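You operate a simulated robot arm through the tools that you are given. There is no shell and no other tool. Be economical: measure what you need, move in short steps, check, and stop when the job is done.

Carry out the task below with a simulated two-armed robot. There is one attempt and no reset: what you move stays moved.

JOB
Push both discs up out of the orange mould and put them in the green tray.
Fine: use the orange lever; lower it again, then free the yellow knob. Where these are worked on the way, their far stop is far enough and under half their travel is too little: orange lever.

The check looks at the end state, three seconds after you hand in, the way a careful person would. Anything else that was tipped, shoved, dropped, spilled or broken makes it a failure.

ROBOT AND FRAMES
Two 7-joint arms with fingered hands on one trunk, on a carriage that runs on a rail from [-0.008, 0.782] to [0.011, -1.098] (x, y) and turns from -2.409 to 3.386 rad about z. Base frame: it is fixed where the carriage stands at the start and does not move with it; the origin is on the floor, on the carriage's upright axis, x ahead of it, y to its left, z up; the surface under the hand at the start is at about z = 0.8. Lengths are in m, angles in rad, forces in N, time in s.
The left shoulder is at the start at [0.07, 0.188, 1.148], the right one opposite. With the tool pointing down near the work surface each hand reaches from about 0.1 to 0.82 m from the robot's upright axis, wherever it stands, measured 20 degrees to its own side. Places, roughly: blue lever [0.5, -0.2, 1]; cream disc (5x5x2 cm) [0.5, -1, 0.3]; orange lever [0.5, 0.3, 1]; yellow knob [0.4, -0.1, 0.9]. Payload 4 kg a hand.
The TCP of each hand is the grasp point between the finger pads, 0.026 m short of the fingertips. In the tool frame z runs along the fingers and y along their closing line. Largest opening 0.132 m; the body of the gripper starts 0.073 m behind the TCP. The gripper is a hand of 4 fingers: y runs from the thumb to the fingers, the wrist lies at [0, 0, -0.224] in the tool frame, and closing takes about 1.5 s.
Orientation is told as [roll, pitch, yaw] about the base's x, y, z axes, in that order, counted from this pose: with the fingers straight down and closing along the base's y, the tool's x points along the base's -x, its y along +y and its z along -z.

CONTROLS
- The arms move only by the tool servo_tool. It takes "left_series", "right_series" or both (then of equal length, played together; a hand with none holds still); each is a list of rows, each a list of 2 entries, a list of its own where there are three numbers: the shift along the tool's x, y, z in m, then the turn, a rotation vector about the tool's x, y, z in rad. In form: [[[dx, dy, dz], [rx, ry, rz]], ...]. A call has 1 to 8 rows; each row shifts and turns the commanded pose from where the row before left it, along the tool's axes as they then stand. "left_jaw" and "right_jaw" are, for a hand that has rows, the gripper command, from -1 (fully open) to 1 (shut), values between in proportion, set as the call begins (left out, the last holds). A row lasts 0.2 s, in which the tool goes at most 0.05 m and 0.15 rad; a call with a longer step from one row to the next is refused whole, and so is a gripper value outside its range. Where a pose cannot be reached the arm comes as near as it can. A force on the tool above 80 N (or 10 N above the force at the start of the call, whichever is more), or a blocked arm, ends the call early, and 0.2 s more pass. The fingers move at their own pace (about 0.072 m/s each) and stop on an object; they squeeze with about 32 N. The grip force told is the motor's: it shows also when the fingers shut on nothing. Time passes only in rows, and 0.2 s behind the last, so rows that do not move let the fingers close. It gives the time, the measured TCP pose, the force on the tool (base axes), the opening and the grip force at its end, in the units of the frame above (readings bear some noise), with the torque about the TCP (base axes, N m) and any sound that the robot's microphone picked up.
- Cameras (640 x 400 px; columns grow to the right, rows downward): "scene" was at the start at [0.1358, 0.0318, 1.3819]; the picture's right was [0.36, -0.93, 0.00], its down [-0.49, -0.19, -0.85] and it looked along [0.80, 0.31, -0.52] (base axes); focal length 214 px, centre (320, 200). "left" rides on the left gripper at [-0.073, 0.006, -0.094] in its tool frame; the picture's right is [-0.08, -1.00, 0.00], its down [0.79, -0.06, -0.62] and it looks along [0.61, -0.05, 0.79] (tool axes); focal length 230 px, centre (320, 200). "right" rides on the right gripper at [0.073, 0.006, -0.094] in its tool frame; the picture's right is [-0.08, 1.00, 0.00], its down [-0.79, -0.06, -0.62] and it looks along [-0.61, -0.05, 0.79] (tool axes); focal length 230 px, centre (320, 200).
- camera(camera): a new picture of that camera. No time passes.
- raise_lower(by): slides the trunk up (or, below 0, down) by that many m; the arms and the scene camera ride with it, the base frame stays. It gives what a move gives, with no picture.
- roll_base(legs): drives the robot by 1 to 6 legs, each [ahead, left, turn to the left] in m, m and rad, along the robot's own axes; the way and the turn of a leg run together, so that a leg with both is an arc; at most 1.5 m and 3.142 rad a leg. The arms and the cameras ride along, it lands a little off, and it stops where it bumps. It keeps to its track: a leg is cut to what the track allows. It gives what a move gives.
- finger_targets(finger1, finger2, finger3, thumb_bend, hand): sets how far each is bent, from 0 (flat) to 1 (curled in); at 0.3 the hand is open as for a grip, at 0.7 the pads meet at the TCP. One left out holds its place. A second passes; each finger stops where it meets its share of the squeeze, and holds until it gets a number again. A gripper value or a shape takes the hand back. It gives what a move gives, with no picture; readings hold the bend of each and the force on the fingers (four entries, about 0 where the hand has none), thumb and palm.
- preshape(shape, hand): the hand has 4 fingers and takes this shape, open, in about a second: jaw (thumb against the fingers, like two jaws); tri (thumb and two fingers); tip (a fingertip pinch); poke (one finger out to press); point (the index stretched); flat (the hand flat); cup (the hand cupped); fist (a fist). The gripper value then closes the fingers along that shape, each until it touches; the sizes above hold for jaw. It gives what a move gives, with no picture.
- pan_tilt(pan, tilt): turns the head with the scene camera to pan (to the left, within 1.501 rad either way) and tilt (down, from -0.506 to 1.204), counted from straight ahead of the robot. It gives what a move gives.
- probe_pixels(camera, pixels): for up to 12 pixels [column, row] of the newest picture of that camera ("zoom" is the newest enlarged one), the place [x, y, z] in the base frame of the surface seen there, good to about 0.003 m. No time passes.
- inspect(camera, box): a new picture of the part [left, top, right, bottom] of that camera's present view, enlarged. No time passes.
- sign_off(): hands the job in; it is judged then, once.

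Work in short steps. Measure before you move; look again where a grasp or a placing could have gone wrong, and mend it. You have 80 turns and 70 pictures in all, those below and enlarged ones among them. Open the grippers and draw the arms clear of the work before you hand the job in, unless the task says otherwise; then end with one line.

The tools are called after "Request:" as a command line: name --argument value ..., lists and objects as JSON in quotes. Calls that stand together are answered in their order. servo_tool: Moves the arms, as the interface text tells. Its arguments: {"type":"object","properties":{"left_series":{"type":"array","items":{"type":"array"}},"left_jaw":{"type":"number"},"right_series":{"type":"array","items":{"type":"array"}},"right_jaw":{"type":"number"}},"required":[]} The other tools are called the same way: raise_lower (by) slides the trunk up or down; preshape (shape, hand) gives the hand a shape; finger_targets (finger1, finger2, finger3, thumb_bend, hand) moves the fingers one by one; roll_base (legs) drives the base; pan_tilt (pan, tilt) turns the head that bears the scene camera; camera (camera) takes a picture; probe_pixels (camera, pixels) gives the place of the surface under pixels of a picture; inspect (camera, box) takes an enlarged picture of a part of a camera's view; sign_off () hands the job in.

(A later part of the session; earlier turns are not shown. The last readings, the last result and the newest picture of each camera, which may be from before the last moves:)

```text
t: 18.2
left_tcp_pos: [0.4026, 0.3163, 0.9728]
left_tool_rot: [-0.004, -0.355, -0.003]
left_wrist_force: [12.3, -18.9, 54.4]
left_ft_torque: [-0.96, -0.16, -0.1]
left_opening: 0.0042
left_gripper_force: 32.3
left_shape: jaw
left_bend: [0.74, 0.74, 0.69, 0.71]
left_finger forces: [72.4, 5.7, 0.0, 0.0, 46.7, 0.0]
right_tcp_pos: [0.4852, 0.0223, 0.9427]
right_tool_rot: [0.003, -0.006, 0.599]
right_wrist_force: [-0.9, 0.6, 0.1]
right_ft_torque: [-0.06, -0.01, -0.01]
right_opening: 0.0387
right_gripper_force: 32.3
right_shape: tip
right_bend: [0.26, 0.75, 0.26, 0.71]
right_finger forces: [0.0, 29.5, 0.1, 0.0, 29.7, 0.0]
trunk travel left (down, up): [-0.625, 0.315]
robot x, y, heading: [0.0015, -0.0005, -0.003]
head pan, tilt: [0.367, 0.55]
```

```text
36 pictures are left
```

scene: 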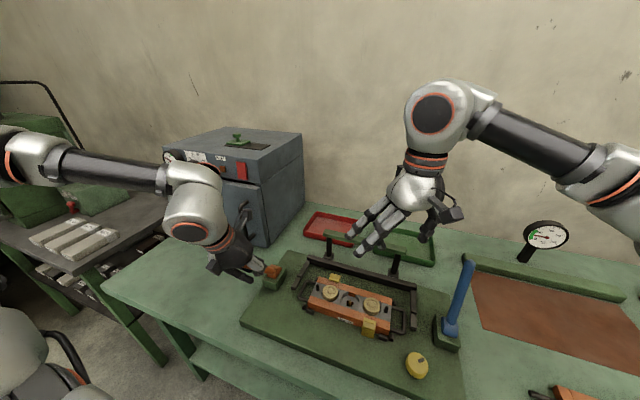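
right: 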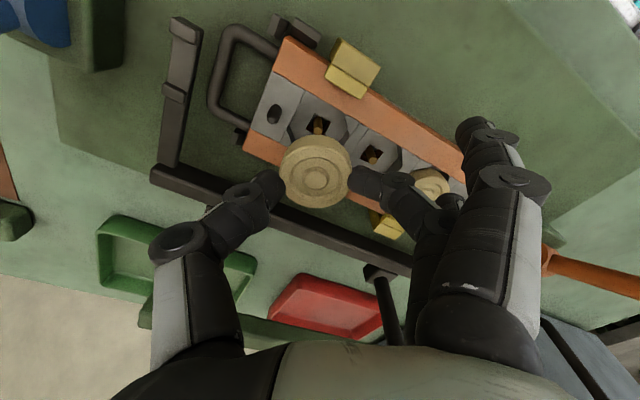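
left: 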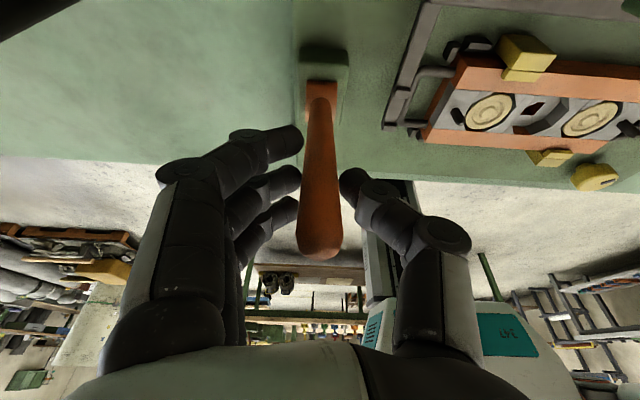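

The disc is held above the emptied socket. I raise further and probe the green tray from this view and from the scene.

Request:
servo_tool --right_series '[[[0, 0, -0.05], [0, 0, 0]], [[0, 0, -0.05], [0, 0, 0]], [[0, 0, 0], [0, 0, 0]]]'

Request:
pan_tilt --pan -0.1 --tilt 0.5

Request:
camera --camera "scene"

```text
t: 19.0
left_tcp_pos: [0.4032, 0.3151, 0.9738]
left_tool_rot: [-0.002, -0.356, -0.001]
left_wrist_force: [12.3, -18.5, 52.4]
left_ft_torque: [-0.96, -0.14, -0.11]
left_opening: 0.004
left_gripper_force: 32.0
left_shape: jaw
left_bend: [0.74, 0.74, 0.69, 0.71]
left_finger forces: [71.9, 5.6, 0.0, 0.1, 47.2, 0.0]
right_tcp_pos: [0.4856, 0.0228, 1.0413]
right_tool_rot: [0.002, -0.007, 0.597]
right_wrist_force: [0.0, 0.1, 1.0]
right_ft_torque: [-0.04, -0.03, -0.02]
right_opening: 0.0388
right_gripper_force: 31.7
right_shape: tip
right_bend: [0.26, 0.75, 0.26, 0.71]
right_finger forces: [0.1, 29.6, 0.0, 0.0, 29.7, 0.1]
trunk travel left (down, up): [-0.625, 0.315]
robot x, y, heading: [-0.0, 0.0017, -0.002]
head pan, tilt: [0.367, 0.55]
```

```text
t: 19.9
left_tcp_pos: [0.4025, 0.3165, 0.9745]
left_tool_rot: [-0.003, -0.357, -0.002]
left_wrist_force: [12.5, -19.1, 52.3]
left_ft_torque: [-0.94, -0.15, -0.09]
left_opening: 0.004
left_gripper_force: 32.0
left_shape: jaw
left_bend: [0.74, 0.74, 0.69, 0.71]
left_finger forces: [71.5, 5.8, 0.0, 0.0, 47.2, 0.0]
right_tcp_pos: [0.486, 0.0227, 1.0418]
right_tool_rot: [0.002, -0.006, 0.598]
right_wrist_force: [-0.4, -0.3, -0.6]
right_ft_torque: [-0.01, 0.01, 0.0]
right_opening: 0.0386
right_gripper_force: 31.5
right_shape: tip
right_bend: [0.26, 0.75, 0.26, 0.71]
right_finger forces: [0.0, 29.5, 0.0, 0.0, 29.7, 0.0]
trunk travel left (down, up): [-0.625, 0.315]
robot x, y, heading: [0.001, 0.0068, -0.0]
head pan, tilt: [-0.099, 0.499]
```

```text
35 pictures are left
```

scene: 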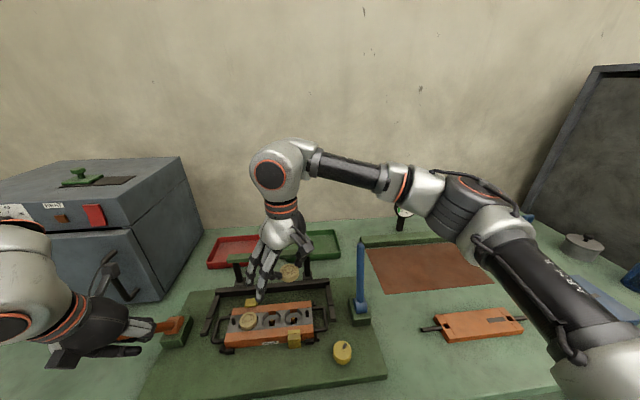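

I probe tray corners visible right of the hand: (338,257), (334,232), (320,245), and the floor.

Request:
probe_pixels --camera "scene" --pixels '[[338, 257], [334, 232], [322, 245], [316, 259], [315, 252], [300, 234], [330, 250], [325, 235]]'

```text
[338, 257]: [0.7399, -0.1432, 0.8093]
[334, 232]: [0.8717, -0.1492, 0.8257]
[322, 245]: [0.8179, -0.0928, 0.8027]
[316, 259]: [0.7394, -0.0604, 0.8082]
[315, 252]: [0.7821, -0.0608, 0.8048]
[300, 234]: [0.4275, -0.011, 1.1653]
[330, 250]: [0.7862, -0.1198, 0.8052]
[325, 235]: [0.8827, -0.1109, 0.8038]
```

Tray spans x≈0.74–0.875, y≈−0.15 to +0.03, floor 0.804. I raise a little, turn the hand back to yaw 0, then carry the disc over the bar to above the tray.

Request:
servo_tool --right_series '[[[0, 0, -0.01], [0, 0, 0.15]], [[0, 0, -0.01], [0, 0, 0.15]], [[0, 0, -0.005], [0, 0, 0.15]], [[0, 0, -0.005], [0, 0, 0.148]], [[0, 0, 0], [0, 0, 0]]]'

Request:
servo_tool --right_series '[[[-0.0425, -0.0165, 0], [0, 0, 0]], [[-0.0425, -0.0165, 0], [0, 0, 0]], [[-0.0425, -0.0165, 0], [0, 0, 0]], [[-0.0425, -0.0165, 0], [0, 0, 0]], [[-0.0425, -0.0165, 0], [0, 0, 0]], [[-0.0425, -0.0165, 0], [0, 0, 0]], [[-0.0425, -0.0165, 0], [0, 0, 0]], [[0, 0, 0], [0, 0, 0]]]'

Request:
camera --camera "right"

Request:
camera --camera "scene"

```text
t: 21.1
left_tcp_pos: [0.403, 0.3166, 0.9736]
left_tool_rot: [-0.003, -0.356, -0.002]
left_wrist_force: [11.0, -18.9, 51.4]
left_ft_torque: [-0.94, -0.14, -0.14]
left_opening: 0.0038
left_gripper_force: 32.1
left_shape: jaw
left_bend: [0.74, 0.74, 0.69, 0.71]
left_finger forces: [71.5, 5.6, 0.0, 0.1, 47.3, 0.1]
right_tcp_pos: [0.4852, 0.0209, 1.0716]
right_tool_rot: [0.008, -0.005, -0.001]
right_wrist_force: [0.7, 0.4, -0.9]
right_ft_torque: [0.02, -0.04, 0.01]
right_opening: 0.0387
right_gripper_force: 32.3
right_shape: tip
right_bend: [0.26, 0.75, 0.26, 0.71]
right_finger forces: [0.1, 29.6, 0.1, 0.0, 29.8, 0.0]
trunk travel left (down, up): [-0.625, 0.315]
robot x, y, heading: [-0.0009, 0.0041, 0.001]
head pan, tilt: [-0.099, 0.499]
```

```text
t: 22.9
left_tcp_pos: [0.4032, 0.3154, 0.974]
left_tool_rot: [-0.004, -0.355, -0.002]
left_wrist_force: [11.1, -18.3, 51.5]
left_ft_torque: [-0.93, -0.14, -0.08]
left_opening: 0.004
left_gripper_force: 32.3
left_shape: jaw
left_bend: [0.74, 0.74, 0.69, 0.71]
left_finger forces: [73.3, 5.5, 0.0, 0.0, 49.4, 0.0]
right_tcp_pos: [0.7315, -0.076, 1.0739]
right_tool_rot: [0.008, -0.004, 0.0]
right_wrist_force: [0.0, -0.2, -0.2]
right_ft_torque: [-0.02, -0.03, 0.01]
right_opening: 0.0385
right_gripper_force: 32.0
right_shape: tip
right_bend: [0.26, 0.75, 0.26, 0.71]
right_finger forces: [0.0, 29.6, 0.0, 0.0, 29.5, 0.0]
right hand out of reach, approached as far as the arm can: row 6, 7
trunk travel left (down, up): [-0.625, 0.315]
robot x, y, heading: [0.0007, -0.0009, -0.003]
head pan, tilt: [-0.099, 0.499]
```

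```text
34 pictures are left
```

right: 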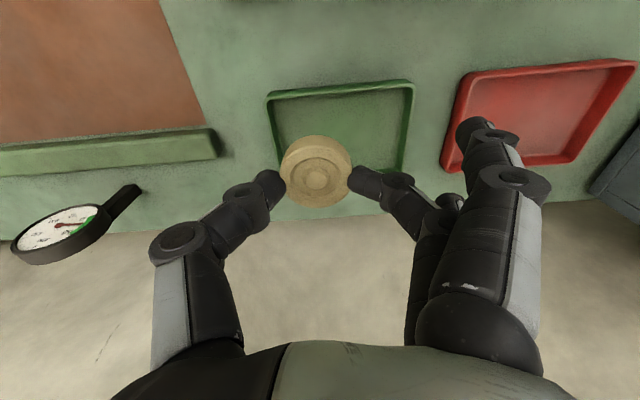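

```text
33 pictures are left
```

scene: 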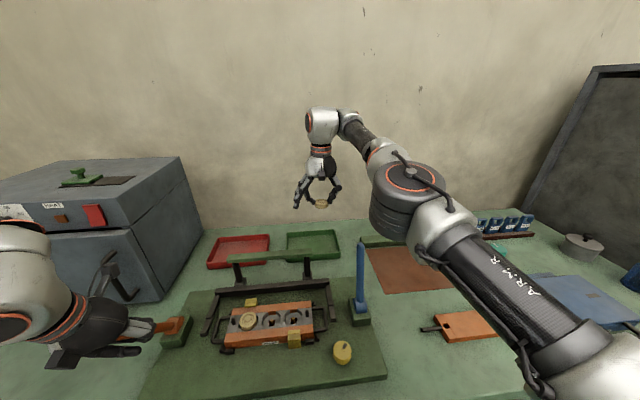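

At this height reach ends at x=0.73; lower it reaches farther. I probe the tray corners in the right view and descend some while commanding forward.

Request:
probe_pixels --camera "right" --pixels '[[268, 94], [412, 83], [406, 160], [280, 110], [395, 98], [390, 140], [330, 110]]'

Request:
servo_tool --right_series '[[[-0.01, 0, 0.04], [0, 0, 0]], [[-0.01, 0, 0.04], [0, 0, 0]], [[-0.01, 0, 0.04], [0, 0, 0]], [[-0.01, 0, 0.02], [0, 0, 0]], [[0, 0, 0], [0, 0, 0]]]'

```text
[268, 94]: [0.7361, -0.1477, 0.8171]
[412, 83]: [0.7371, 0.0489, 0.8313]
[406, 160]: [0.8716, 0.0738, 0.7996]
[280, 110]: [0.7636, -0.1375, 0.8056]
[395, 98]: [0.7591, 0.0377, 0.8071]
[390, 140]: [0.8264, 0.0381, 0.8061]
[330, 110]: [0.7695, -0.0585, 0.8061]
```

```text
t: 24.1
left_tcp_pos: [0.4025, 0.3169, 0.9744]
left_tool_rot: [-0.004, -0.357, -0.002]
left_wrist_force: [12.3, -18.6, 50.1]
left_ft_torque: [-0.96, -0.1, -0.09]
left_opening: 0.0038
left_gripper_force: 32.2
left_shape: jaw
left_bend: [0.74, 0.74, 0.69, 0.71]
left_finger forces: [73.9, 5.5, 0.0, 0.1, 50.2, 0.0]
right_tcp_pos: [0.7479, -0.079, 0.9622]
right_tool_rot: [0.008, -0.005, -0.001]
right_wrist_force: [0.2, 0.7, -1.1]
right_ft_torque: [-0.02, 0.03, 0.02]
right_opening: 0.0383
right_gripper_force: 32.0
right_shape: tip
right_bend: [0.26, 0.75, 0.26, 0.71]
right_finger forces: [0.1, 29.4, 0.1, 0.0, 29.6, 0.0]
right hand out of reach, approached as far as the arm can: row 2, 4
trunk travel left (down, up): [-0.625, 0.315]
robot x, y, heading: [-0.0014, -0.0008, -0.003]
head pan, tilt: [-0.099, 0.499]
```

Tray is x 0.737–0.872, y −0.148–0.05. To reach farther I tilt the fingers forward by 0.25 rad.

Request:
servo_tool --right_series '[[[0, 0, 0], [0, -0.125, 0]], [[0, 0, 0], [0, -0.125, 0]], [[0, 0, 0], [0, 0, 0]]]'

```text
t: 24.9
left_tcp_pos: [0.4029, 0.3162, 0.9738]
left_tool_rot: [-0.005, -0.357, -0.001]
left_wrist_force: [12.0, -18.9, 50.3]
left_ft_torque: [-0.96, -0.1, -0.13]
left_opening: 0.0037
left_gripper_force: 32.1
left_shape: jaw
left_bend: [0.74, 0.74, 0.69, 0.71]
left_finger forces: [74.1, 5.3, 0.1, 0.1, 50.3, 0.0]
right_tcp_pos: [0.7487, -0.0768, 0.9632]
right_tool_rot: [0.007, -0.255, -0.003]
right_wrist_force: [-0.4, -0.2, -0.3]
right_ft_torque: [0.0, 0.02, 0.01]
right_opening: 0.0387
right_gripper_force: 32.4
right_shape: tip
right_bend: [0.26, 0.75, 0.26, 0.71]
right_finger forces: [0.0, 29.2, 0.1, 0.0, 29.3, 0.0]
trunk travel left (down, up): [-0.625, 0.315]
robot x, y, heading: [0.0001, 0.0033, 0.0]
head pan, tilt: [-0.099, 0.499]
```

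Now at (0.749, −0.077, 0.963), tilted −0.255. I move to about (0.789, −0.10, 0.878).

Request:
servo_tool --right_series '[[[-0.0058, -0.008, 0.0308], [0, 0, 0]], [[-0.0058, -0.008, 0.0308], [0, 0, 0]], [[-0.0058, -0.008, 0.0308], [0, 0, 0]], [[0, 0, 0], [0, 0, 0]]]'

Request:
camera --camera "right"

Request:
inspect --camera "scene" --box '[220, 150, 400, 290]'

```text
t: 25.9
left_tcp_pos: [0.4038, 0.3162, 0.9731]
left_tool_rot: [-0.004, -0.358, -0.002]
left_wrist_force: [11.4, -18.2, 50.5]
left_ft_torque: [-0.97, -0.1, -0.07]
left_opening: 0.0041
left_gripper_force: 32.2
left_shape: jaw
left_bend: [0.74, 0.74, 0.69, 0.71]
left_finger forces: [73.5, 5.3, 0.1, 0.0, 49.8, 0.1]
right_tcp_pos: [0.7892, -0.0997, 0.8777]
right_tool_rot: [0.006, -0.255, -0.003]
right_wrist_force: [-0.6, -0.2, 0.0]
right_ft_torque: [0.03, -0.04, 0.0]
right_opening: 0.0387
right_gripper_force: 31.5
right_shape: tip
right_bend: [0.26, 0.75, 0.26, 0.71]
right_finger forces: [0.0, 29.3, 0.1, 0.0, 29.3, 0.1]
trunk travel left (down, up): [-0.625, 0.315]
robot x, y, heading: [-0.0018, -0.0006, 0.0]
head pan, tilt: [-0.099, 0.499]
```

```text
32 pictures are left
```

right: 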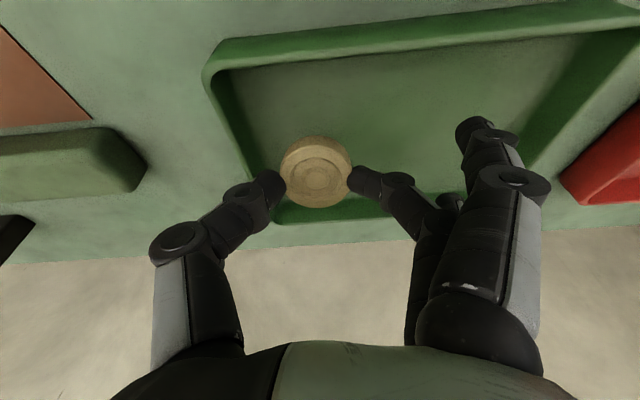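

```text
2.86 times, centred on (310, 220) of scene
```

zoom: 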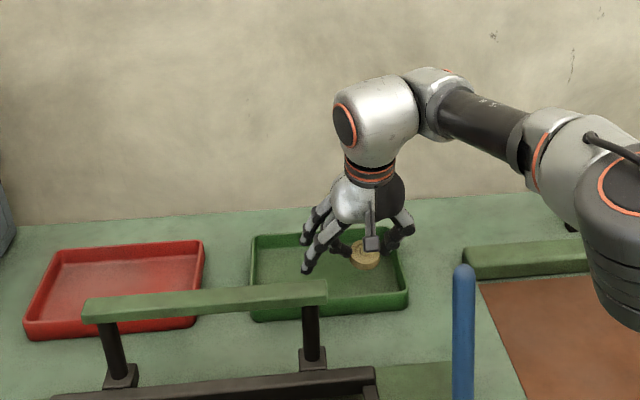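

Disc is over the tray. I shift 0.02 toward +y for thumb room, lower to the floor and open slightly.

Request:
servo_tool --right_series '[[[0.0034, 0.02, 0.013], [0, 0, 0]], [[0.0034, 0, 0.013], [0, 0, 0]], [[0, 0, 0], [0, 0, 0]]]'

Request:
servo_tool --right_series '[[[0, 0, 0], [0, 0, 0]], [[0, 0, 0], [0, 0, 0]], [[0, 0, 0], [0, 0, 0]]]' --right_jaw 0.1

Request:
camera --camera "right"

```text
t: 26.7
left_tcp_pos: [0.4034, 0.3164, 0.9742]
left_tool_rot: [-0.003, -0.357, 0.0]
left_wrist_force: [11.6, -18.8, 49.6]
left_ft_torque: [-0.92, -0.12, -0.07]
left_opening: 0.0035
left_gripper_force: 32.5
left_shape: jaw
left_bend: [0.74, 0.74, 0.69, 0.71]
left_finger forces: [74.0, 5.5, 0.0, 0.0, 50.2, 0.0]
right_tcp_pos: [0.7891, -0.0803, 0.8512]
right_tool_rot: [0.009, -0.253, -0.004]
right_wrist_force: [-0.1, 0.1, -0.1]
right_ft_torque: [0.04, 0.01, -0.01]
right_opening: 0.0384
right_gripper_force: 31.6
right_shape: tip
right_bend: [0.26, 0.75, 0.26, 0.71]
right_finger forces: [0.0, 29.2, 0.0, 0.0, 29.2, 0.1]
trunk travel left (down, up): [-0.625, 0.315]
robot x, y, heading: [0.0002, -0.0009, -0.006]
head pan, tilt: [-0.099, 0.499]
```

```text
t: 27.5
left_tcp_pos: [0.4027, 0.3165, 0.9738]
left_tool_rot: [-0.004, -0.355, -0.002]
left_wrist_force: [11.7, -18.9, 48.4]
left_ft_torque: [-0.92, -0.09, -0.1]
left_opening: 0.0039
left_gripper_force: 32.2
left_shape: jaw
left_bend: [0.74, 0.74, 0.69, 0.71]
left_finger forces: [74.1, 5.4, 0.1, 0.1, 50.3, 0.1]
right_tcp_pos: [0.7886, -0.0809, 0.8508]
right_tool_rot: [0.006, -0.253, -0.001]
right_wrist_force: [0.5, -0.7, -0.3]
right_ft_torque: [0.03, 0.02, 0.0]
right_opening: 0.0588
right_gripper_force: 0.1
right_shape: tip
right_bend: [0.0, 0.73, 0.0, 0.7]
right_finger forces: [0.0, 0.0, 0.1, 0.1, 0.0, 0.0]
trunk travel left (down, up): [-0.625, 0.315]
robot x, y, heading: [0.0019, 0.0015, -0.001]
head pan, tilt: [-0.099, 0.499]
```

```text
30 pictures are left
```

right: 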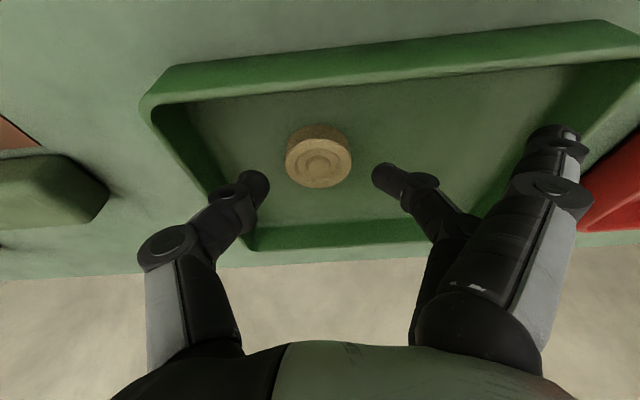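

Disc 1 lies flat in the tray at (320,155). I withdraw the hand along its axis, then level it.

Request:
servo_tool --right_series '[[[0, 0, -0.04], [0, 0, 0]], [[0, 0, -0.05], [0, 0, 0]], [[0, 0, -0.05], [0, 0, 0]], [[0, 0, -0.05], [0, 0, 0]], [[0, 0, -0.04], [0, 0.0, 0]], [[0, 0, 0], [0, 0.13, 0]], [[0, 0, 0], [0, 0.123, 0]]]' --right_jaw -0.06

Request:
camera --camera "scene"

```text
t: 29.1
left_tcp_pos: [0.4032, 0.3173, 0.9733]
left_tool_rot: [-0.009, -0.357, -0.003]
left_wrist_force: [13.8, -23.0, 47.9]
left_ft_torque: [-0.99, 0.01, -0.16]
left_opening: 0.0039
left_gripper_force: 31.5
left_shape: jaw
left_bend: [0.74, 0.74, 0.69, 0.71]
left_finger forces: [75.2, 4.9, 0.0, 0.1, 51.8, 0.1]
right_tcp_pos: [0.7313, -0.0817, 1.0747]
right_tool_rot: [0.006, 0.003, 0.002]
right_wrist_force: [0.3, 0.5, 0.3]
right_ft_torque: [0.01, -0.04, -0.03]
right_opening: 0.069
right_gripper_force: 0.1
right_shape: tip
right_bend: [0.0, 0.72, 0.0, 0.7]
right_finger forces: [0.0, 0.0, 0.0, 0.0, 0.0, 0.1]
trunk travel left (down, up): [-0.625, 0.315]
robot x, y, heading: [-0.001, -0.0013, -0.006]
head pan, tilt: [-0.099, 0.499]
```

```text
29 pictures are left
```

scene: 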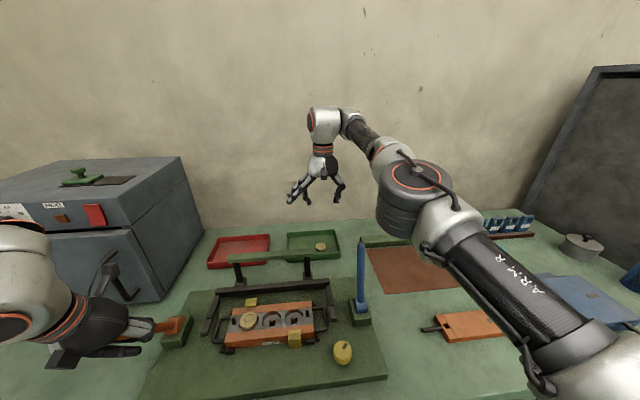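

Disc 1 rests in the tray at (320,246). I travel to above the second disc, then turn to the same diagonal.

Request:
servo_tool --right_series '[[[0.0353, 0.0303, 0], [0, 0, 0]], [[0.0353, 0.0303, 0], [0, 0, 0]], [[0.0353, 0.0303, 0], [0, 0, 0]], [[0.0353, 0.0303, 0], [0, 0, 0]], [[0.0353, 0.0303, 0], [0, 0, 0]], [[0.0353, 0.0303, 0], [0, 0, 0]], [[0.0353, 0.0303, 0], [0, 0, 0]], [[0, 0, 0], [0, 0, 0]]]'

Request:
servo_tool --right_series '[[[0, 0, 0.025], [0, 0, -0.15]], [[0, 0, 0.025], [0, 0, -0.15]], [[0, 0, 0.025], [0, 0, -0.15]], [[0, 0, 0.025], [0, 0, -0.15]], [[0, 0, 0], [0, 0, 0]]]'

Request:
camera --camera "right"

Request:
camera --camera "scene"

```text
t: 30.9
left_tcp_pos: [0.4025, 0.3158, 0.9741]
left_tool_rot: [-0.002, -0.357, -0.001]
left_wrist_force: [12.8, -18.6, 47.8]
left_ft_torque: [-0.9, -0.06, -0.07]
left_opening: 0.0035
left_gripper_force: 31.9
left_shape: jaw
left_bend: [0.74, 0.74, 0.69, 0.71]
left_finger forces: [74.8, 5.2, 0.1, 0.1, 49.7, 0.0]
right_tcp_pos: [0.4849, 0.1278, 1.075]
right_tool_rot: [0.006, 0.001, -0.001]
right_wrist_force: [0.2, -0.6, 0.6]
right_ft_torque: [-0.02, -0.01, -0.01]
right_opening: 0.0694
right_gripper_force: 0.0
right_shape: tip
right_bend: [0.0, 0.72, 0.0, 0.7]
right_finger forces: [0.0, 0.0, 0.0, 0.1, 0.0, 0.0]
trunk travel left (down, up): [-0.625, 0.315]
robot x, y, heading: [-0.0008, -0.0014, -0.004]
head pan, tilt: [-0.099, 0.499]
```

```text
t: 32.1
left_tcp_pos: [0.4032, 0.3168, 0.9734]
left_tool_rot: [-0.003, -0.357, -0.002]
left_wrist_force: [11.8, -18.1, 49.1]
left_ft_torque: [-0.92, -0.13, -0.08]
left_opening: 0.0033
left_gripper_force: 31.8
left_shape: jaw
left_bend: [0.74, 0.74, 0.69, 0.71]
left_finger forces: [74.6, 5.1, 0.0, 0.0, 49.9, 0.0]
right_tcp_pos: [0.4845, 0.1281, 0.9755]
right_tool_rot: [0.005, -0.003, 0.601]
right_wrist_force: [0.1, -0.8, 0.0]
right_ft_torque: [0.04, 0.0, -0.01]
right_opening: 0.0693
right_gripper_force: 0.1
right_shape: tip
right_bend: [0.0, 0.72, 0.0, 0.7]
right_finger forces: [0.0, 0.0, 0.1, 0.0, 0.0, 0.0]
trunk travel left (down, up): [-0.625, 0.315]
robot x, y, heading: [0.0004, -0.0004, -0.007]
head pan, tilt: [-0.099, 0.499]
```

```text
28 pictures are left
```

right: 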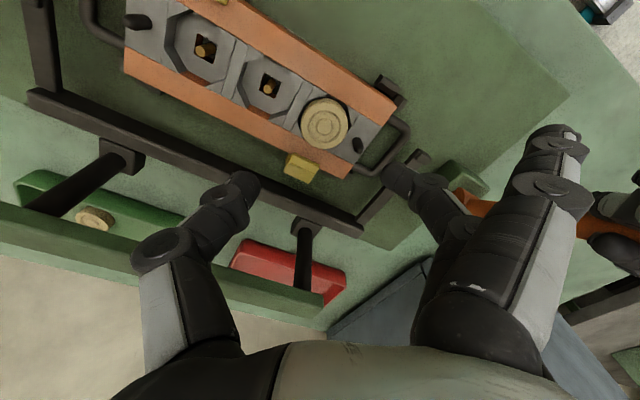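

```text
27 pictures are left
```

scene: 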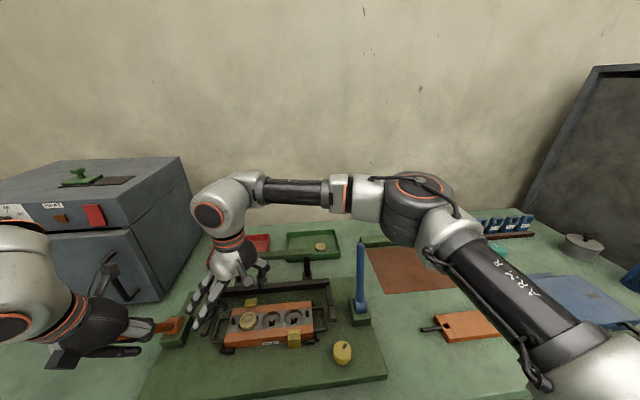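

Disc at (324,123) matches the tool axis. I check the clearance between the right splayed finger and the left hand.

Request:
probe_pixels --camera "right" --pixels '[[555, 138], [500, 205], [615, 210], [630, 240], [325, 123], [296, 165], [358, 145]]'

Request:
inspect --camera "scene" --box '[80, 240, 280, 370]'

```text
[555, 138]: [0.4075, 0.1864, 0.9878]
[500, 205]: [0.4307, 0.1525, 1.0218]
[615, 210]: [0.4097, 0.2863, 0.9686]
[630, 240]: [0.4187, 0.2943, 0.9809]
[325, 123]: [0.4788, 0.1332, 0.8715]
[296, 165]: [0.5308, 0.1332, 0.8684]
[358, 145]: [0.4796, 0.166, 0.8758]
```

```text
3.08 times, centred on (180, 305) of scene
```

zoom: 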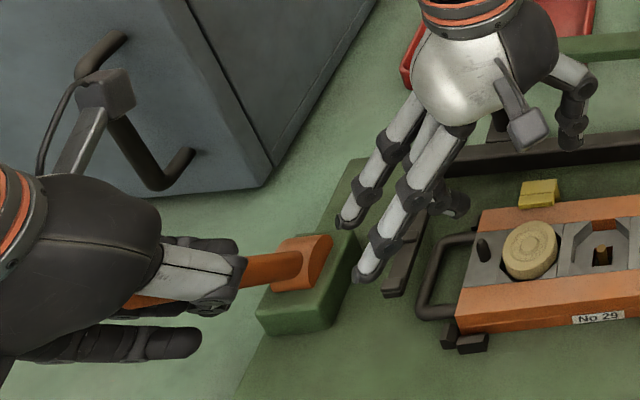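

Clearance to the left hand is about 0.1 m. I lower onto the second disc and pinch it.

Request:
servo_tool --right_series '[[[-0.001, 0.0015, 0.04], [0, 0, 0]], [[0, 0, 0.03], [0, 0, 0]], [[0, 0, 0.018], [0, 0, 0]], [[0, 0, 0], [0, 0, 0]]]'

Request:
servo_tool --right_series '[[[0, 0, 0], [0, 0, 0]], [[0, 0, 0], [0, 0, 0]], [[0, 0, 0], [0, 0, 0]], [[0, 0, 0], [0, 0, 0]], [[0, 0, 0], [0, 0, 0]]]' --right_jaw 0.6

Request:
servo_tool --right_series '[[[0, 0, -0.01], [0, 0, 0]], [[0, 0, -0.02], [0, 0, 0]], [[0, 0, -0.03], [0, 0, 0]], [[0, 0, 0], [0, 0, 0]]]'

Request:
camera --camera "right"

```text
t: 33.1
left_tcp_pos: [0.4035, 0.317, 0.9742]
left_tool_rot: [-0.004, -0.357, 0.0]
left_wrist_force: [11.9, -17.5, 48.7]
left_ft_torque: [-0.93, -0.06, -0.1]
left_opening: 0.0035
left_gripper_force: 31.8
left_shape: jaw
left_bend: [0.74, 0.74, 0.69, 0.71]
left_finger forces: [74.6, 5.0, 0.0, 0.0, 50.0, 0.0]
right_tcp_pos: [0.4841, 0.1335, 0.8901]
right_tool_rot: [0.006, -0.005, 0.598]
right_wrist_force: [-0.1, -0.4, 0.6]
right_ft_torque: [-0.02, -0.02, 0.02]
right_opening: 0.0692
right_gripper_force: 0.1
right_shape: tip
right_bend: [0.0, 0.72, 0.0, 0.7]
right_finger forces: [0.1, 0.0, 0.1, 0.1, 0.0, 0.0]
trunk travel left (down, up): [-0.625, 0.315]
robot x, y, heading: [-0.0016, -0.0023, -0.006]
head pan, tilt: [-0.099, 0.499]
```

```text
t: 34.3
left_tcp_pos: [0.4042, 0.3154, 0.9725]
left_tool_rot: [-0.002, -0.354, -0.002]
left_wrist_force: [12.3, -17.9, 48.1]
left_ft_torque: [-0.9, -0.09, -0.09]
left_opening: 0.0034
left_gripper_force: 32.0
left_shape: jaw
left_bend: [0.74, 0.74, 0.69, 0.71]
left_finger forces: [74.8, 5.1, 0.0, 0.1, 49.9, 0.0]
right_tcp_pos: [0.4847, 0.1323, 0.8894]
right_tool_rot: [0.004, -0.004, 0.6]
right_wrist_force: [0.9, 0.9, 2.4]
right_ft_torque: [-0.01, -0.03, -0.02]
right_opening: 0.0343
right_gripper_force: 31.7
right_shape: tip
right_bend: [0.26, 0.74, 0.26, 0.7]
right_finger forces: [0.1, 28.9, 0.0, 0.0, 24.7, 0.0]
trunk travel left (down, up): [-0.625, 0.315]
robot x, y, heading: [0.0002, 0.0037, 0.001]
head pan, tilt: [-0.099, 0.499]
```

```text
t: 35.3
left_tcp_pos: [0.4024, 0.3175, 0.9732]
left_tool_rot: [-0.003, -0.355, -0.002]
left_wrist_force: [13.0, -19.1, 47.6]
left_ft_torque: [-0.93, -0.09, -0.05]
left_opening: 0.004
left_gripper_force: 31.9
left_shape: jaw
left_bend: [0.74, 0.74, 0.69, 0.71]
left_finger forces: [74.8, 5.1, 0.0, 0.0, 50.1, 0.1]
right_tcp_pos: [0.4864, 0.1321, 0.9482]
right_tool_rot: [0.006, -0.003, 0.598]
right_wrist_force: [-0.6, 0.1, -0.3]
right_ft_torque: [0.0, -0.01, 0.01]
right_opening: 0.0341
right_gripper_force: 32.5
right_shape: tip
right_bend: [0.26, 0.74, 0.26, 0.7]
right_finger forces: [0.0, 28.4, 0.1, 0.0, 22.0, 0.0]
trunk travel left (down, up): [-0.625, 0.315]
robot x, y, heading: [-0.0008, 0.0013, -0.003]
head pan, tilt: [-0.099, 0.499]
```

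```text
25 pictures are left
```

right: 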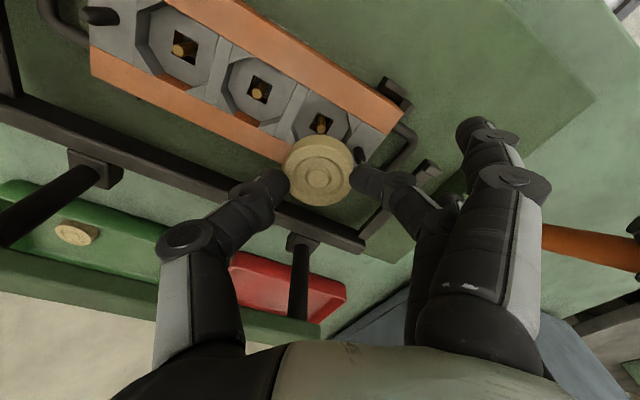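

Second disc is held, all three sockets empty. I raise it, level the yaw, and probe where disc 1 lies at (77,233).

Request:
probe_pixels --camera "right" --pixels '[[77, 233], [58, 230], [97, 235]]'

Request:
servo_tool --right_series '[[[0, 0, -0.04], [0, 0, 0]], [[0, 0, -0.04], [0, 0, 0]], [[0, 0, -0.04], [0, 0, 0]], [[0, 0, -0.005], [0, 0, 0.15]], [[0, 0, 0], [0, 0, 0.15]], [[0, 0, 0], [0, 0, 0.15]], [[0, 0, 0], [0, 0, 0.15]], [[0, 0, 0], [0, 0, 0]]]'

Request:
servo_tool --right_series '[[[-0.035, -0.0193, 0], [0, 0, 0]], [[-0.035, -0.0193, 0], [0, 0, 0]], [[-0.035, -0.0193, 0], [0, 0, 0]], [[-0.035, -0.0193, 0], [0, 0, 0]], [[-0.035, -0.0193, 0], [0, 0, 0]], [[-0.035, -0.0193, 0], [0, 0, 0]], [[-0.035, -0.0193, 0], [0, 0, 0]], [[0, 0, 0], [0, 0, 0]]]'

```text
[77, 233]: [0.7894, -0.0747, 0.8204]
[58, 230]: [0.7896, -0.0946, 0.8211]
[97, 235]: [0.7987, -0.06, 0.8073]
```

```text
t: 37.1
left_tcp_pos: [0.4037, 0.3164, 0.974]
left_tool_rot: [-0.004, -0.354, -0.001]
left_wrist_force: [13.1, -17.8, 48.9]
left_ft_torque: [-0.93, -0.08, -0.09]
left_opening: 0.0038
left_gripper_force: 32.1
left_shape: jaw
left_bend: [0.74, 0.74, 0.69, 0.71]
left_finger forces: [74.6, 5.1, 0.1, 0.0, 50.1, 0.0]
right_tcp_pos: [0.4859, 0.1328, 1.0731]
right_tool_rot: [0.008, 0.001, -0.001]
right_wrist_force: [0.5, 0.3, -0.2]
right_ft_torque: [-0.01, 0.01, -0.01]
right_opening: 0.0187
right_gripper_force: 31.8
right_shape: tip
right_bend: [0.26, 0.78, 0.26, 0.75]
right_finger forces: [0.0, 0.1, 0.1, 0.0, 0.0, 0.0]
trunk travel left (down, up): [-0.625, 0.315]
robot x, y, heading: [0.0005, -0.0005, 0.001]
head pan, tilt: [-0.099, 0.499]
```

```text
t: 38.9
left_tcp_pos: [0.4031, 0.3157, 0.9735]
left_tool_rot: [-0.004, -0.354, -0.002]
left_wrist_force: [12.0, -18.2, 48.3]
left_ft_torque: [-0.94, -0.07, -0.08]
left_opening: 0.0036
left_gripper_force: 32.5
left_shape: jaw
left_bend: [0.75, 0.74, 0.69, 0.71]
left_finger forces: [75.0, 4.9, 0.0, 0.1, 50.4, 0.0]
right_tcp_pos: [0.6951, 0.0165, 1.0722]
right_tool_rot: [0.007, -0.002, 0.001]
right_wrist_force: [0.4, 0.2, 0.0]
right_ft_torque: [0.0, 0.01, -0.01]
right_opening: 0.0184
right_gripper_force: 31.4
right_shape: tip
right_bend: [0.26, 0.78, 0.26, 0.75]
right_finger forces: [0.1, 0.1, 0.0, 0.1, 0.1, 0.0]
right hand out of reach, approached as far as the arm can: row 7
trunk travel left (down, up): [-0.625, 0.315]
robot x, y, heading: [0.001, -0.0024, -0.004]
head pan, tilt: [-0.099, 0.499]
```

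The pinch slipped: opening fell to 0.019 with no finger force, so disc 2 dropped. I look for it.

Request:
pan_tilt --pan 0.2 --tilt 0.6

Request:
camera --camera "scene"

Request:
camera --camera "right"

```text
t: 39.7
left_tcp_pos: [0.403, 0.3167, 0.9729]
left_tool_rot: [-0.003, -0.354, -0.002]
left_wrist_force: [12.5, -17.5, 47.8]
left_ft_torque: [-0.92, -0.06, -0.08]
left_opening: 0.0038
left_gripper_force: 32.2
left_shape: jaw
left_bend: [0.75, 0.74, 0.69, 0.71]
left_finger forces: [74.9, 4.9, 0.0, 0.1, 50.4, 0.0]
right_tcp_pos: [0.6966, 0.0155, 1.0718]
right_tool_rot: [0.006, -0.001, -0.001]
right_wrist_force: [-0.6, -0.6, 0.2]
right_ft_torque: [0.02, -0.04, -0.03]
right_opening: 0.0185
right_gripper_force: 32.2
right_shape: tip
right_bend: [0.26, 0.78, 0.26, 0.75]
right_finger forces: [0.1, 0.1, 0.0, 0.0, 0.0, 0.0]
trunk travel left (down, up): [-0.625, 0.315]
robot x, y, heading: [0.005, 0.0003, -0.004]
head pan, tilt: [0.201, 0.6]
```

```text
24 pictures are left
```

scene: 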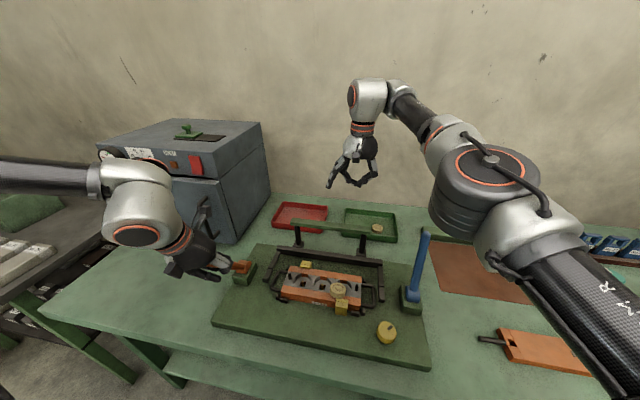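

```text
23 pictures are left
```

right: 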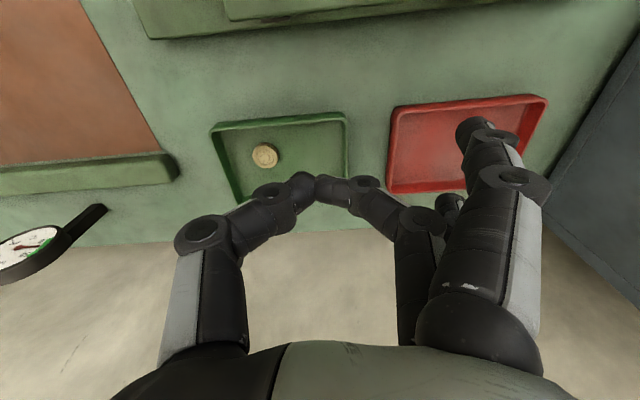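

Disc 2 landed on the mould, near (340,292). I zoom and probe it.

Request:
inspect --camera "scene" --box '[270, 250, 390, 325]'

Request:
probe_pixels --camera "scene" --pixels '[[339, 289], [333, 288], [346, 290], [340, 285], [338, 296], [341, 308], [335, 292]]'

```text
5.33 times, centred on (330, 288) of scene
```

zoom: 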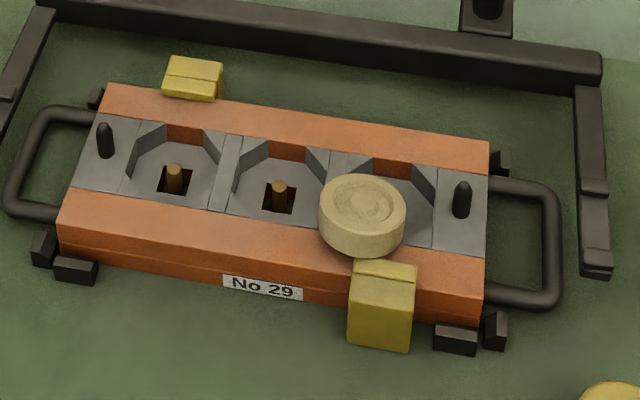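

```text
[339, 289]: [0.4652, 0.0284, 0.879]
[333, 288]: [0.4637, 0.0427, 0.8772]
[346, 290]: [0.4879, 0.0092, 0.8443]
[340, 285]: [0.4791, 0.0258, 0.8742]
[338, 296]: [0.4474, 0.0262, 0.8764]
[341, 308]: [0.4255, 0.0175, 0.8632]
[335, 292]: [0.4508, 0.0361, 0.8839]
```

The disc lies on the mould top, centre ≈(0.4645, 0.030), top z≈0.879, slightly tilted. I open the pinch and go back above it at the same diagonal.

Request:
servo_tool --right_series '[[[0.0387, 0.0024, 0], [0, 0, 0]], [[0.0387, 0.0024, 0], [0, 0, 0]], [[0.0387, 0.0024, 0], [0, 0, 0]], [[0.0387, 0.0024, 0], [0, 0, 0]], [[0.0387, 0.0024, 0], [0, 0, 0]], [[0.0387, 0.0024, 0], [0, 0, 0]], [[0, 0, 0], [0, 0, 0]]]' --right_jaw -0.06

Request:
servo_tool --right_series '[[[0, 0, 0.025], [0, 0, -0.15]], [[0, 0, 0.025], [0, 0, -0.15]], [[0, 0, 0.025], [0, 0, -0.15]], [[0, 0, 0.025], [0, 0, -0.15]], [[0, 0, 0], [0, 0, 0]]]'

Request:
camera --camera "right"

```text
t: 41.3
left_tcp_pos: [0.4036, 0.316, 0.9741]
left_tool_rot: [-0.005, -0.356, -0.001]
left_wrist_force: [14.5, -18.6, 48.2]
left_ft_torque: [-0.94, -0.07, -0.07]
left_opening: 0.0035
left_gripper_force: 32.5
left_shape: jaw
left_bend: [0.75, 0.74, 0.69, 0.7]
left_finger forces: [75.8, 5.0, 0.0, 0.1, 51.1, 0.1]
right_tcp_pos: [0.4621, 0.0278, 1.0708]
right_tool_rot: [0.007, -0.001, -0.002]
right_wrist_force: [1.1, -0.9, -0.5]
right_ft_torque: [0.0, 0.02, 0.02]
right_opening: 0.069
right_gripper_force: 0.1
right_shape: tip
right_bend: [0.0, 0.72, 0.0, 0.7]
right_finger forces: [0.0, 0.1, 0.0, 0.1, 0.0, 0.0]
trunk travel left (down, up): [-0.625, 0.315]
robot x, y, heading: [0.0013, -0.0017, -0.003]
head pan, tilt: [0.201, 0.6]
```

```text
t: 42.5
left_tcp_pos: [0.4046, 0.3169, 0.9735]
left_tool_rot: [-0.004, -0.354, -0.002]
left_wrist_force: [12.4, -17.5, 46.6]
left_ft_torque: [-0.87, -0.07, -0.08]
left_opening: 0.0034
left_gripper_force: 32.0
left_shape: jaw
left_bend: [0.75, 0.74, 0.69, 0.7]
left_finger forces: [75.5, 5.0, 0.0, 0.0, 51.2, 0.1]
right_tcp_pos: [0.4628, 0.0302, 0.9707]
right_tool_rot: [0.007, -0.005, 0.601]
right_wrist_force: [-1.5, -0.1, -0.1]
right_ft_torque: [0.0, 0.0, 0.0]
right_opening: 0.0695
right_gripper_force: 0.0
right_shape: tip
right_bend: [0.0, 0.72, 0.0, 0.7]
right_finger forces: [0.1, 0.0, 0.1, 0.1, 0.1, 0.0]
trunk travel left (down, up): [-0.625, 0.315]
robot x, y, heading: [-0.0018, 0.0002, 0.002]
head pan, tilt: [0.201, 0.6]
```

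```text
21 pictures are left
```

right: 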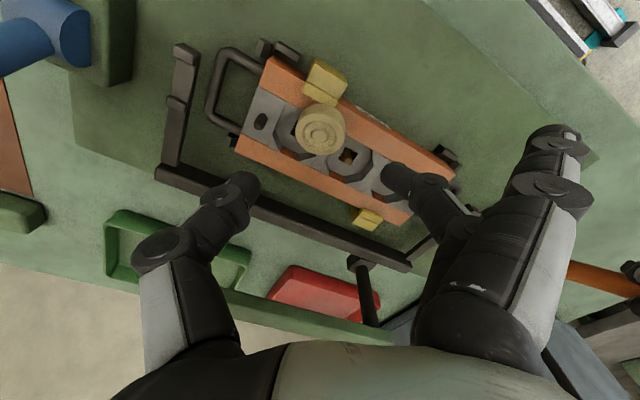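

Disc at (320,130) is right on the axis. I descend to TCP z≈0.886 and pinch.

Request:
servo_tool --right_series '[[[0, 0, 0.035], [0, 0, 0]], [[0, 0, 0.03], [0, 0, 0]], [[0, 0, 0.02], [0, 0, 0]], [[0, 0, 0], [0, 0, 0]]]'

Request:
servo_tool --right_series '[[[0, 0, 0], [0, 0, 0]], [[0, 0, 0], [0, 0, 0]], [[0, 0, 0], [0, 0, 0]], [[0, 0, 0], [0, 0, 0]], [[0, 0, 0], [0, 0, 0]]]' --right_jaw 0.6

Request:
camera --camera "right"

```text
t: 43.5
left_tcp_pos: [0.4033, 0.3167, 0.9741]
left_tool_rot: [-0.004, -0.357, -0.001]
left_wrist_force: [18.4, -22.7, 39.7]
left_ft_torque: [-0.82, 0.02, -0.13]
left_opening: 0.0031
left_gripper_force: 32.2
left_shape: jaw
left_bend: [0.74, 0.74, 0.69, 0.7]
left_finger forces: [75.9, 4.4, 0.0, 0.0, 51.4, 0.0]
right_tcp_pos: [0.4631, 0.0311, 0.8853]
right_tool_rot: [0.008, -0.006, 0.599]
right_wrist_force: [1.9, 6.2, 23.4]
right_ft_torque: [-0.32, -0.17, 0.36]
right_opening: 0.066
right_gripper_force: 0.0
right_shape: tip
right_bend: [0.0, 0.73, 0.0, 0.7]
right_finger forces: [0.0, 7.7, 0.0, 0.0, 21.5, 0.0]
trunk travel left (down, up): [-0.625, 0.315]
robot x, y, heading: [-0.0007, 0.0008, -0.002]
head pan, tilt: [0.201, 0.6]
```

```text
t: 44.7
left_tcp_pos: [0.4023, 0.3157, 0.9736]
left_tool_rot: [0.0, -0.355, -0.003]
left_wrist_force: [21.0, -15.0, 39.6]
left_ft_torque: [-0.73, 0.01, 0.05]
left_opening: 0.0035
left_gripper_force: 31.6
left_shape: jaw
left_bend: [0.74, 0.74, 0.69, 0.7]
left_finger forces: [76.2, 5.3, 0.0, 0.0, 47.2, 0.1]
right_tcp_pos: [0.4637, 0.0287, 0.8851]
right_tool_rot: [0.006, -0.004, 0.6]
right_wrist_force: [11.0, -13.3, 43.6]
right_ft_torque: [-1.84, -1.04, 0.09]
right_opening: 0.0427
right_gripper_force: 31.5
right_shape: tip
right_bend: [0.26, 0.76, 0.26, 0.7]
right_finger forces: [0.0, 22.0, 0.1, 0.1, 65.5, 0.1]
trunk travel left (down, up): [-0.625, 0.315]
robot x, y, heading: [-0.0006, 0.0036, -0.004]
head pan, tilt: [0.201, 0.6]
```

```text
20 pictures are left
```

right: 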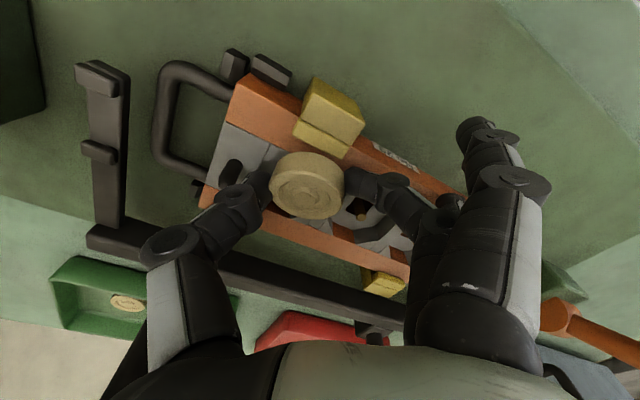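

Same firm readings as with disc 1 (opening 0.043). I lift gently in two stages, checking the grip.

Request:
servo_tool --right_series '[[[0, 0, -0.01], [0, 0, 0]], [[0, 0, -0.015], [0, 0, 0]], [[0, 0, -0.015], [0, 0, 0]], [[0, 0, 0], [0, 0, 0]], [[0, 0, 0], [0, 0, 0]]]'

Request:
camera --camera "right"

```text
t: 45.9
left_tcp_pos: [0.4035, 0.3173, 0.9737]
left_tool_rot: [-0.005, -0.355, -0.001]
left_wrist_force: [13.7, -17.6, 47.5]
left_ft_torque: [-0.93, -0.06, -0.06]
left_opening: 0.0035
left_gripper_force: 32.2
left_shape: jaw
left_bend: [0.75, 0.74, 0.69, 0.7]
left_finger forces: [76.0, 5.1, 0.1, 0.1, 50.6, 0.0]
right_tcp_pos: [0.4626, 0.0284, 0.9245]
right_tool_rot: [0.006, -0.003, 0.599]
right_wrist_force: [-0.3, 0.4, 0.2]
right_ft_torque: [0.01, -0.02, 0.02]
right_opening: 0.0386
right_gripper_force: 31.3
right_shape: tip
right_bend: [0.26, 0.75, 0.26, 0.7]
right_finger forces: [0.1, 29.7, 0.0, 0.0, 29.7, 0.1]
trunk travel left (down, up): [-0.625, 0.315]
robot x, y, heading: [-0.0015, -0.0043, -0.003]
head pan, tilt: [0.201, 0.6]
```

```text
19 pictures are left
```

right: 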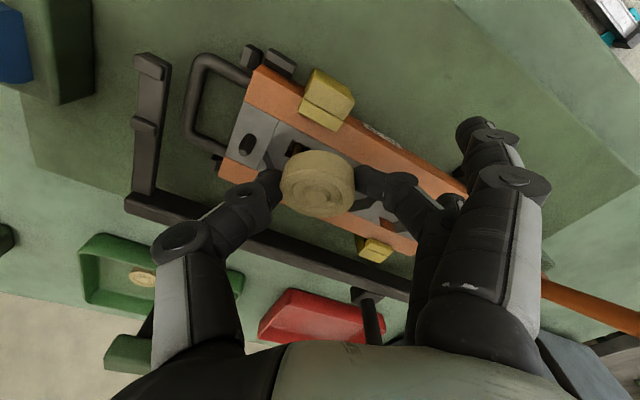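

Grip is balanced (29.7/29.7 N, 0.0386). I raise, level the yaw and check before crossing.

Request:
servo_tool --right_series '[[[0, 0, -0.035], [0, 0, 0]], [[0, 0, -0.035], [0, 0, 0]], [[0, 0, -0.04], [0, 0, 0]], [[0, 0, -0.04], [0, 0, 0.12]], [[0, 0, 0], [0, 0, 0.12]], [[0, 0, 0], [0, 0, 0.12]], [[0, 0, 0], [0, 0, 0.12]], [[0, 0, 0], [0, 0, 0.12]]]'

Request:
servo_tool --right_series '[[[-0.039, -0.005, 0], [0, 0, 0]], [[-0.039, -0.005, 0], [0, 0, 0]], [[-0.039, -0.005, 0], [0, 0, 0]], [[-0.039, -0.005, 0], [0, 0, 0]], [[-0.039, -0.005, 0], [0, 0, 0]], [[-0.039, -0.005, 0], [0, 0, 0]], [[0, 0, 0], [0, -0.13, 0]], [[0, 0, 0], [0, -0.13, 0]]]'

```text
t: 47.7
left_tcp_pos: [0.4041, 0.3158, 0.9735]
left_tool_rot: [-0.003, -0.352, -0.002]
left_wrist_force: [13.0, -17.5, 47.0]
left_ft_torque: [-0.86, -0.04, -0.12]
left_opening: 0.0035
left_gripper_force: 32.3
left_shape: jaw
left_bend: [0.75, 0.74, 0.69, 0.7]
left_finger forces: [75.2, 5.0, 0.0, 0.0, 51.1, 0.0]
right_tcp_pos: [0.4642, 0.0294, 1.0743]
right_tool_rot: [0.006, 0.001, -0.004]
right_wrist_force: [-0.4, -0.3, -0.4]
right_ft_torque: [-0.04, 0.0, -0.02]
right_opening: 0.0383
right_gripper_force: 32.2
right_shape: tip
right_bend: [0.26, 0.75, 0.26, 0.7]
right_finger forces: [0.1, 29.5, 0.0, 0.0, 29.8, 0.1]
trunk travel left (down, up): [-0.625, 0.315]
robot x, y, heading: [-0.0003, -0.0018, 0.001]
head pan, tilt: [0.201, 0.6]
```

```text
t: 49.5
left_tcp_pos: [0.403, 0.3158, 0.974]
left_tool_rot: [-0.003, -0.354, -0.004]
left_wrist_force: [11.8, -19.2, 46.9]
left_ft_torque: [-0.91, -0.03, -0.11]
left_opening: 0.0033
left_gripper_force: 31.7
left_shape: jaw
left_bend: [0.75, 0.74, 0.69, 0.7]
left_finger forces: [75.9, 4.6, 0.0, 0.0, 52.4, 0.0]
right_tcp_pos: [0.6961, -0.0001, 1.0738]
right_tool_rot: [0.007, -0.26, -0.004]
right_wrist_force: [-0.3, -0.2, 0.4]
right_ft_torque: [0.01, -0.01, 0.0]
right_opening: 0.0383
right_gripper_force: 32.2
right_shape: tip
right_bend: [0.26, 0.75, 0.26, 0.7]
right_finger forces: [0.1, 29.5, 0.0, 0.0, 29.6, 0.0]
trunk travel left (down, up): [-0.625, 0.315]
robot x, y, heading: [0.0008, 0.0008, -0.003]
head pan, tilt: [0.201, 0.6]
```

Still held. I move down and forward to just above the tray at (0.789, −0.003, 0.878).

Request:
servo_tool --right_series '[[[-0.0066, -0.0005, 0.0355], [0, 0, 0]], [[-0.0066, -0.0005, 0.0355], [0, 0, 0]], [[-0.0066, -0.0005, 0.0355], [0, 0, 0]], [[-0.0066, -0.0005, 0.0355], [0, 0, 0]], [[-0.0066, -0.0005, 0.0355], [0, 0, 0]], [[-0.0066, -0.0005, 0.0355], [0, 0, 0]], [[0, 0, 0], [0, 0, 0]]]'

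Request:
camera --camera "right"

```text
t: 51.1
left_tcp_pos: [0.4034, 0.3157, 0.9725]
left_tool_rot: [-0.003, -0.354, -0.003]
left_wrist_force: [13.2, -20.5, 45.3]
left_ft_torque: [-0.91, -0.01, -0.11]
left_opening: 0.0034
left_gripper_force: 32.1
left_shape: jaw
left_bend: [0.75, 0.74, 0.69, 0.7]
left_finger forces: [76.2, 4.5, 0.1, 0.0, 52.2, 0.0]
right_tcp_pos: [0.7797, -0.0044, 0.8872]
right_tool_rot: [0.006, -0.26, -0.002]
right_wrist_force: [0.6, 1.0, 0.7]
right_ft_torque: [-0.01, 0.0, -0.02]
right_opening: 0.0381
right_gripper_force: 32.1
right_shape: tip
right_bend: [0.26, 0.75, 0.26, 0.7]
right_finger forces: [0.0, 29.4, 0.1, 0.0, 29.4, 0.1]
right hand out of reach, approached as far as the arm can: row 6
trunk travel left (down, up): [-0.625, 0.315]
robot x, y, heading: [-0.0009, 0.0025, -0.001]
head pan, tilt: [0.201, 0.6]
```

```text
18 pictures are left
```

right: 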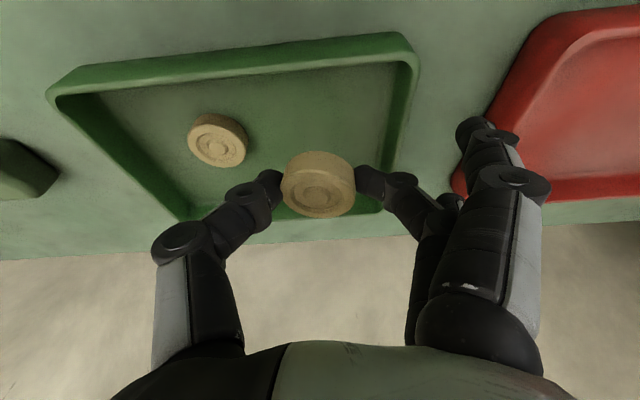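

The disc is over the free part of the tray. I lower 0.025 and check the splayed fingers against the red rim before releasing.

Request:
servo_tool --right_series '[[[0.005, -0.002, 0.012], [0, 0, 0]], [[0.005, -0.002, 0.012], [0, 0, 0]], [[0, 0, 0], [0, 0, 0]]]'

Request:
camera --camera "right"

Request:
probe_pixels --camera "right" --pixels '[[475, 128], [470, 180], [440, 200], [490, 110], [215, 140]]'

```text
t: 51.9
left_tcp_pos: [0.4037, 0.3161, 0.9735]
left_tool_rot: [-0.004, -0.354, -0.001]
left_wrist_force: [12.7, -16.9, 46.0]
left_ft_torque: [-0.92, 0.02, -0.11]
left_opening: 0.0031
left_gripper_force: 31.8
left_shape: jaw
left_bend: [0.75, 0.74, 0.69, 0.7]
left_finger forces: [75.6, 4.7, 0.0, 0.0, 51.7, 0.1]
right_tcp_pos: [0.7774, -0.006, 0.8616]
right_tool_rot: [0.008, -0.26, -0.004]
right_wrist_force: [-0.4, -0.4, 0.4]
right_ft_torque: [-0.03, 0.02, 0.03]
right_opening: 0.0381
right_gripper_force: 31.5
right_shape: tip
right_bend: [0.26, 0.75, 0.26, 0.7]
right_finger forces: [0.1, 29.4, 0.0, 0.0, 29.6, 0.1]
trunk travel left (down, up): [-0.625, 0.315]
robot x, y, heading: [-0.0008, 0.005, -0.002]
head pan, tilt: [0.201, 0.6]
```

```text
17 pictures are left
```

right: 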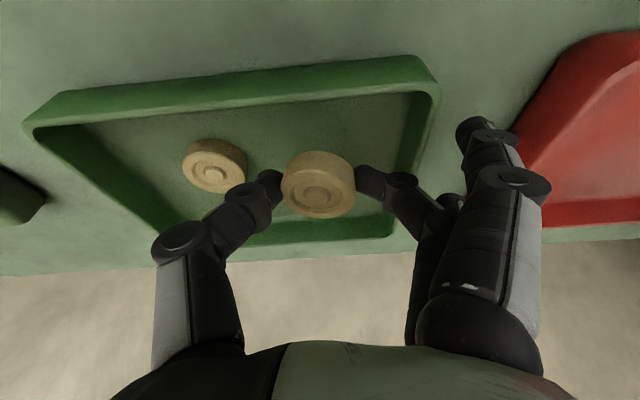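

```text
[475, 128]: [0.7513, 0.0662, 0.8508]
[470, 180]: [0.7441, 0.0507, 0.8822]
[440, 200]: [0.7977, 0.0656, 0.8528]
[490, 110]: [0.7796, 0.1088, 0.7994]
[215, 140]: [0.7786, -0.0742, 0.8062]
```

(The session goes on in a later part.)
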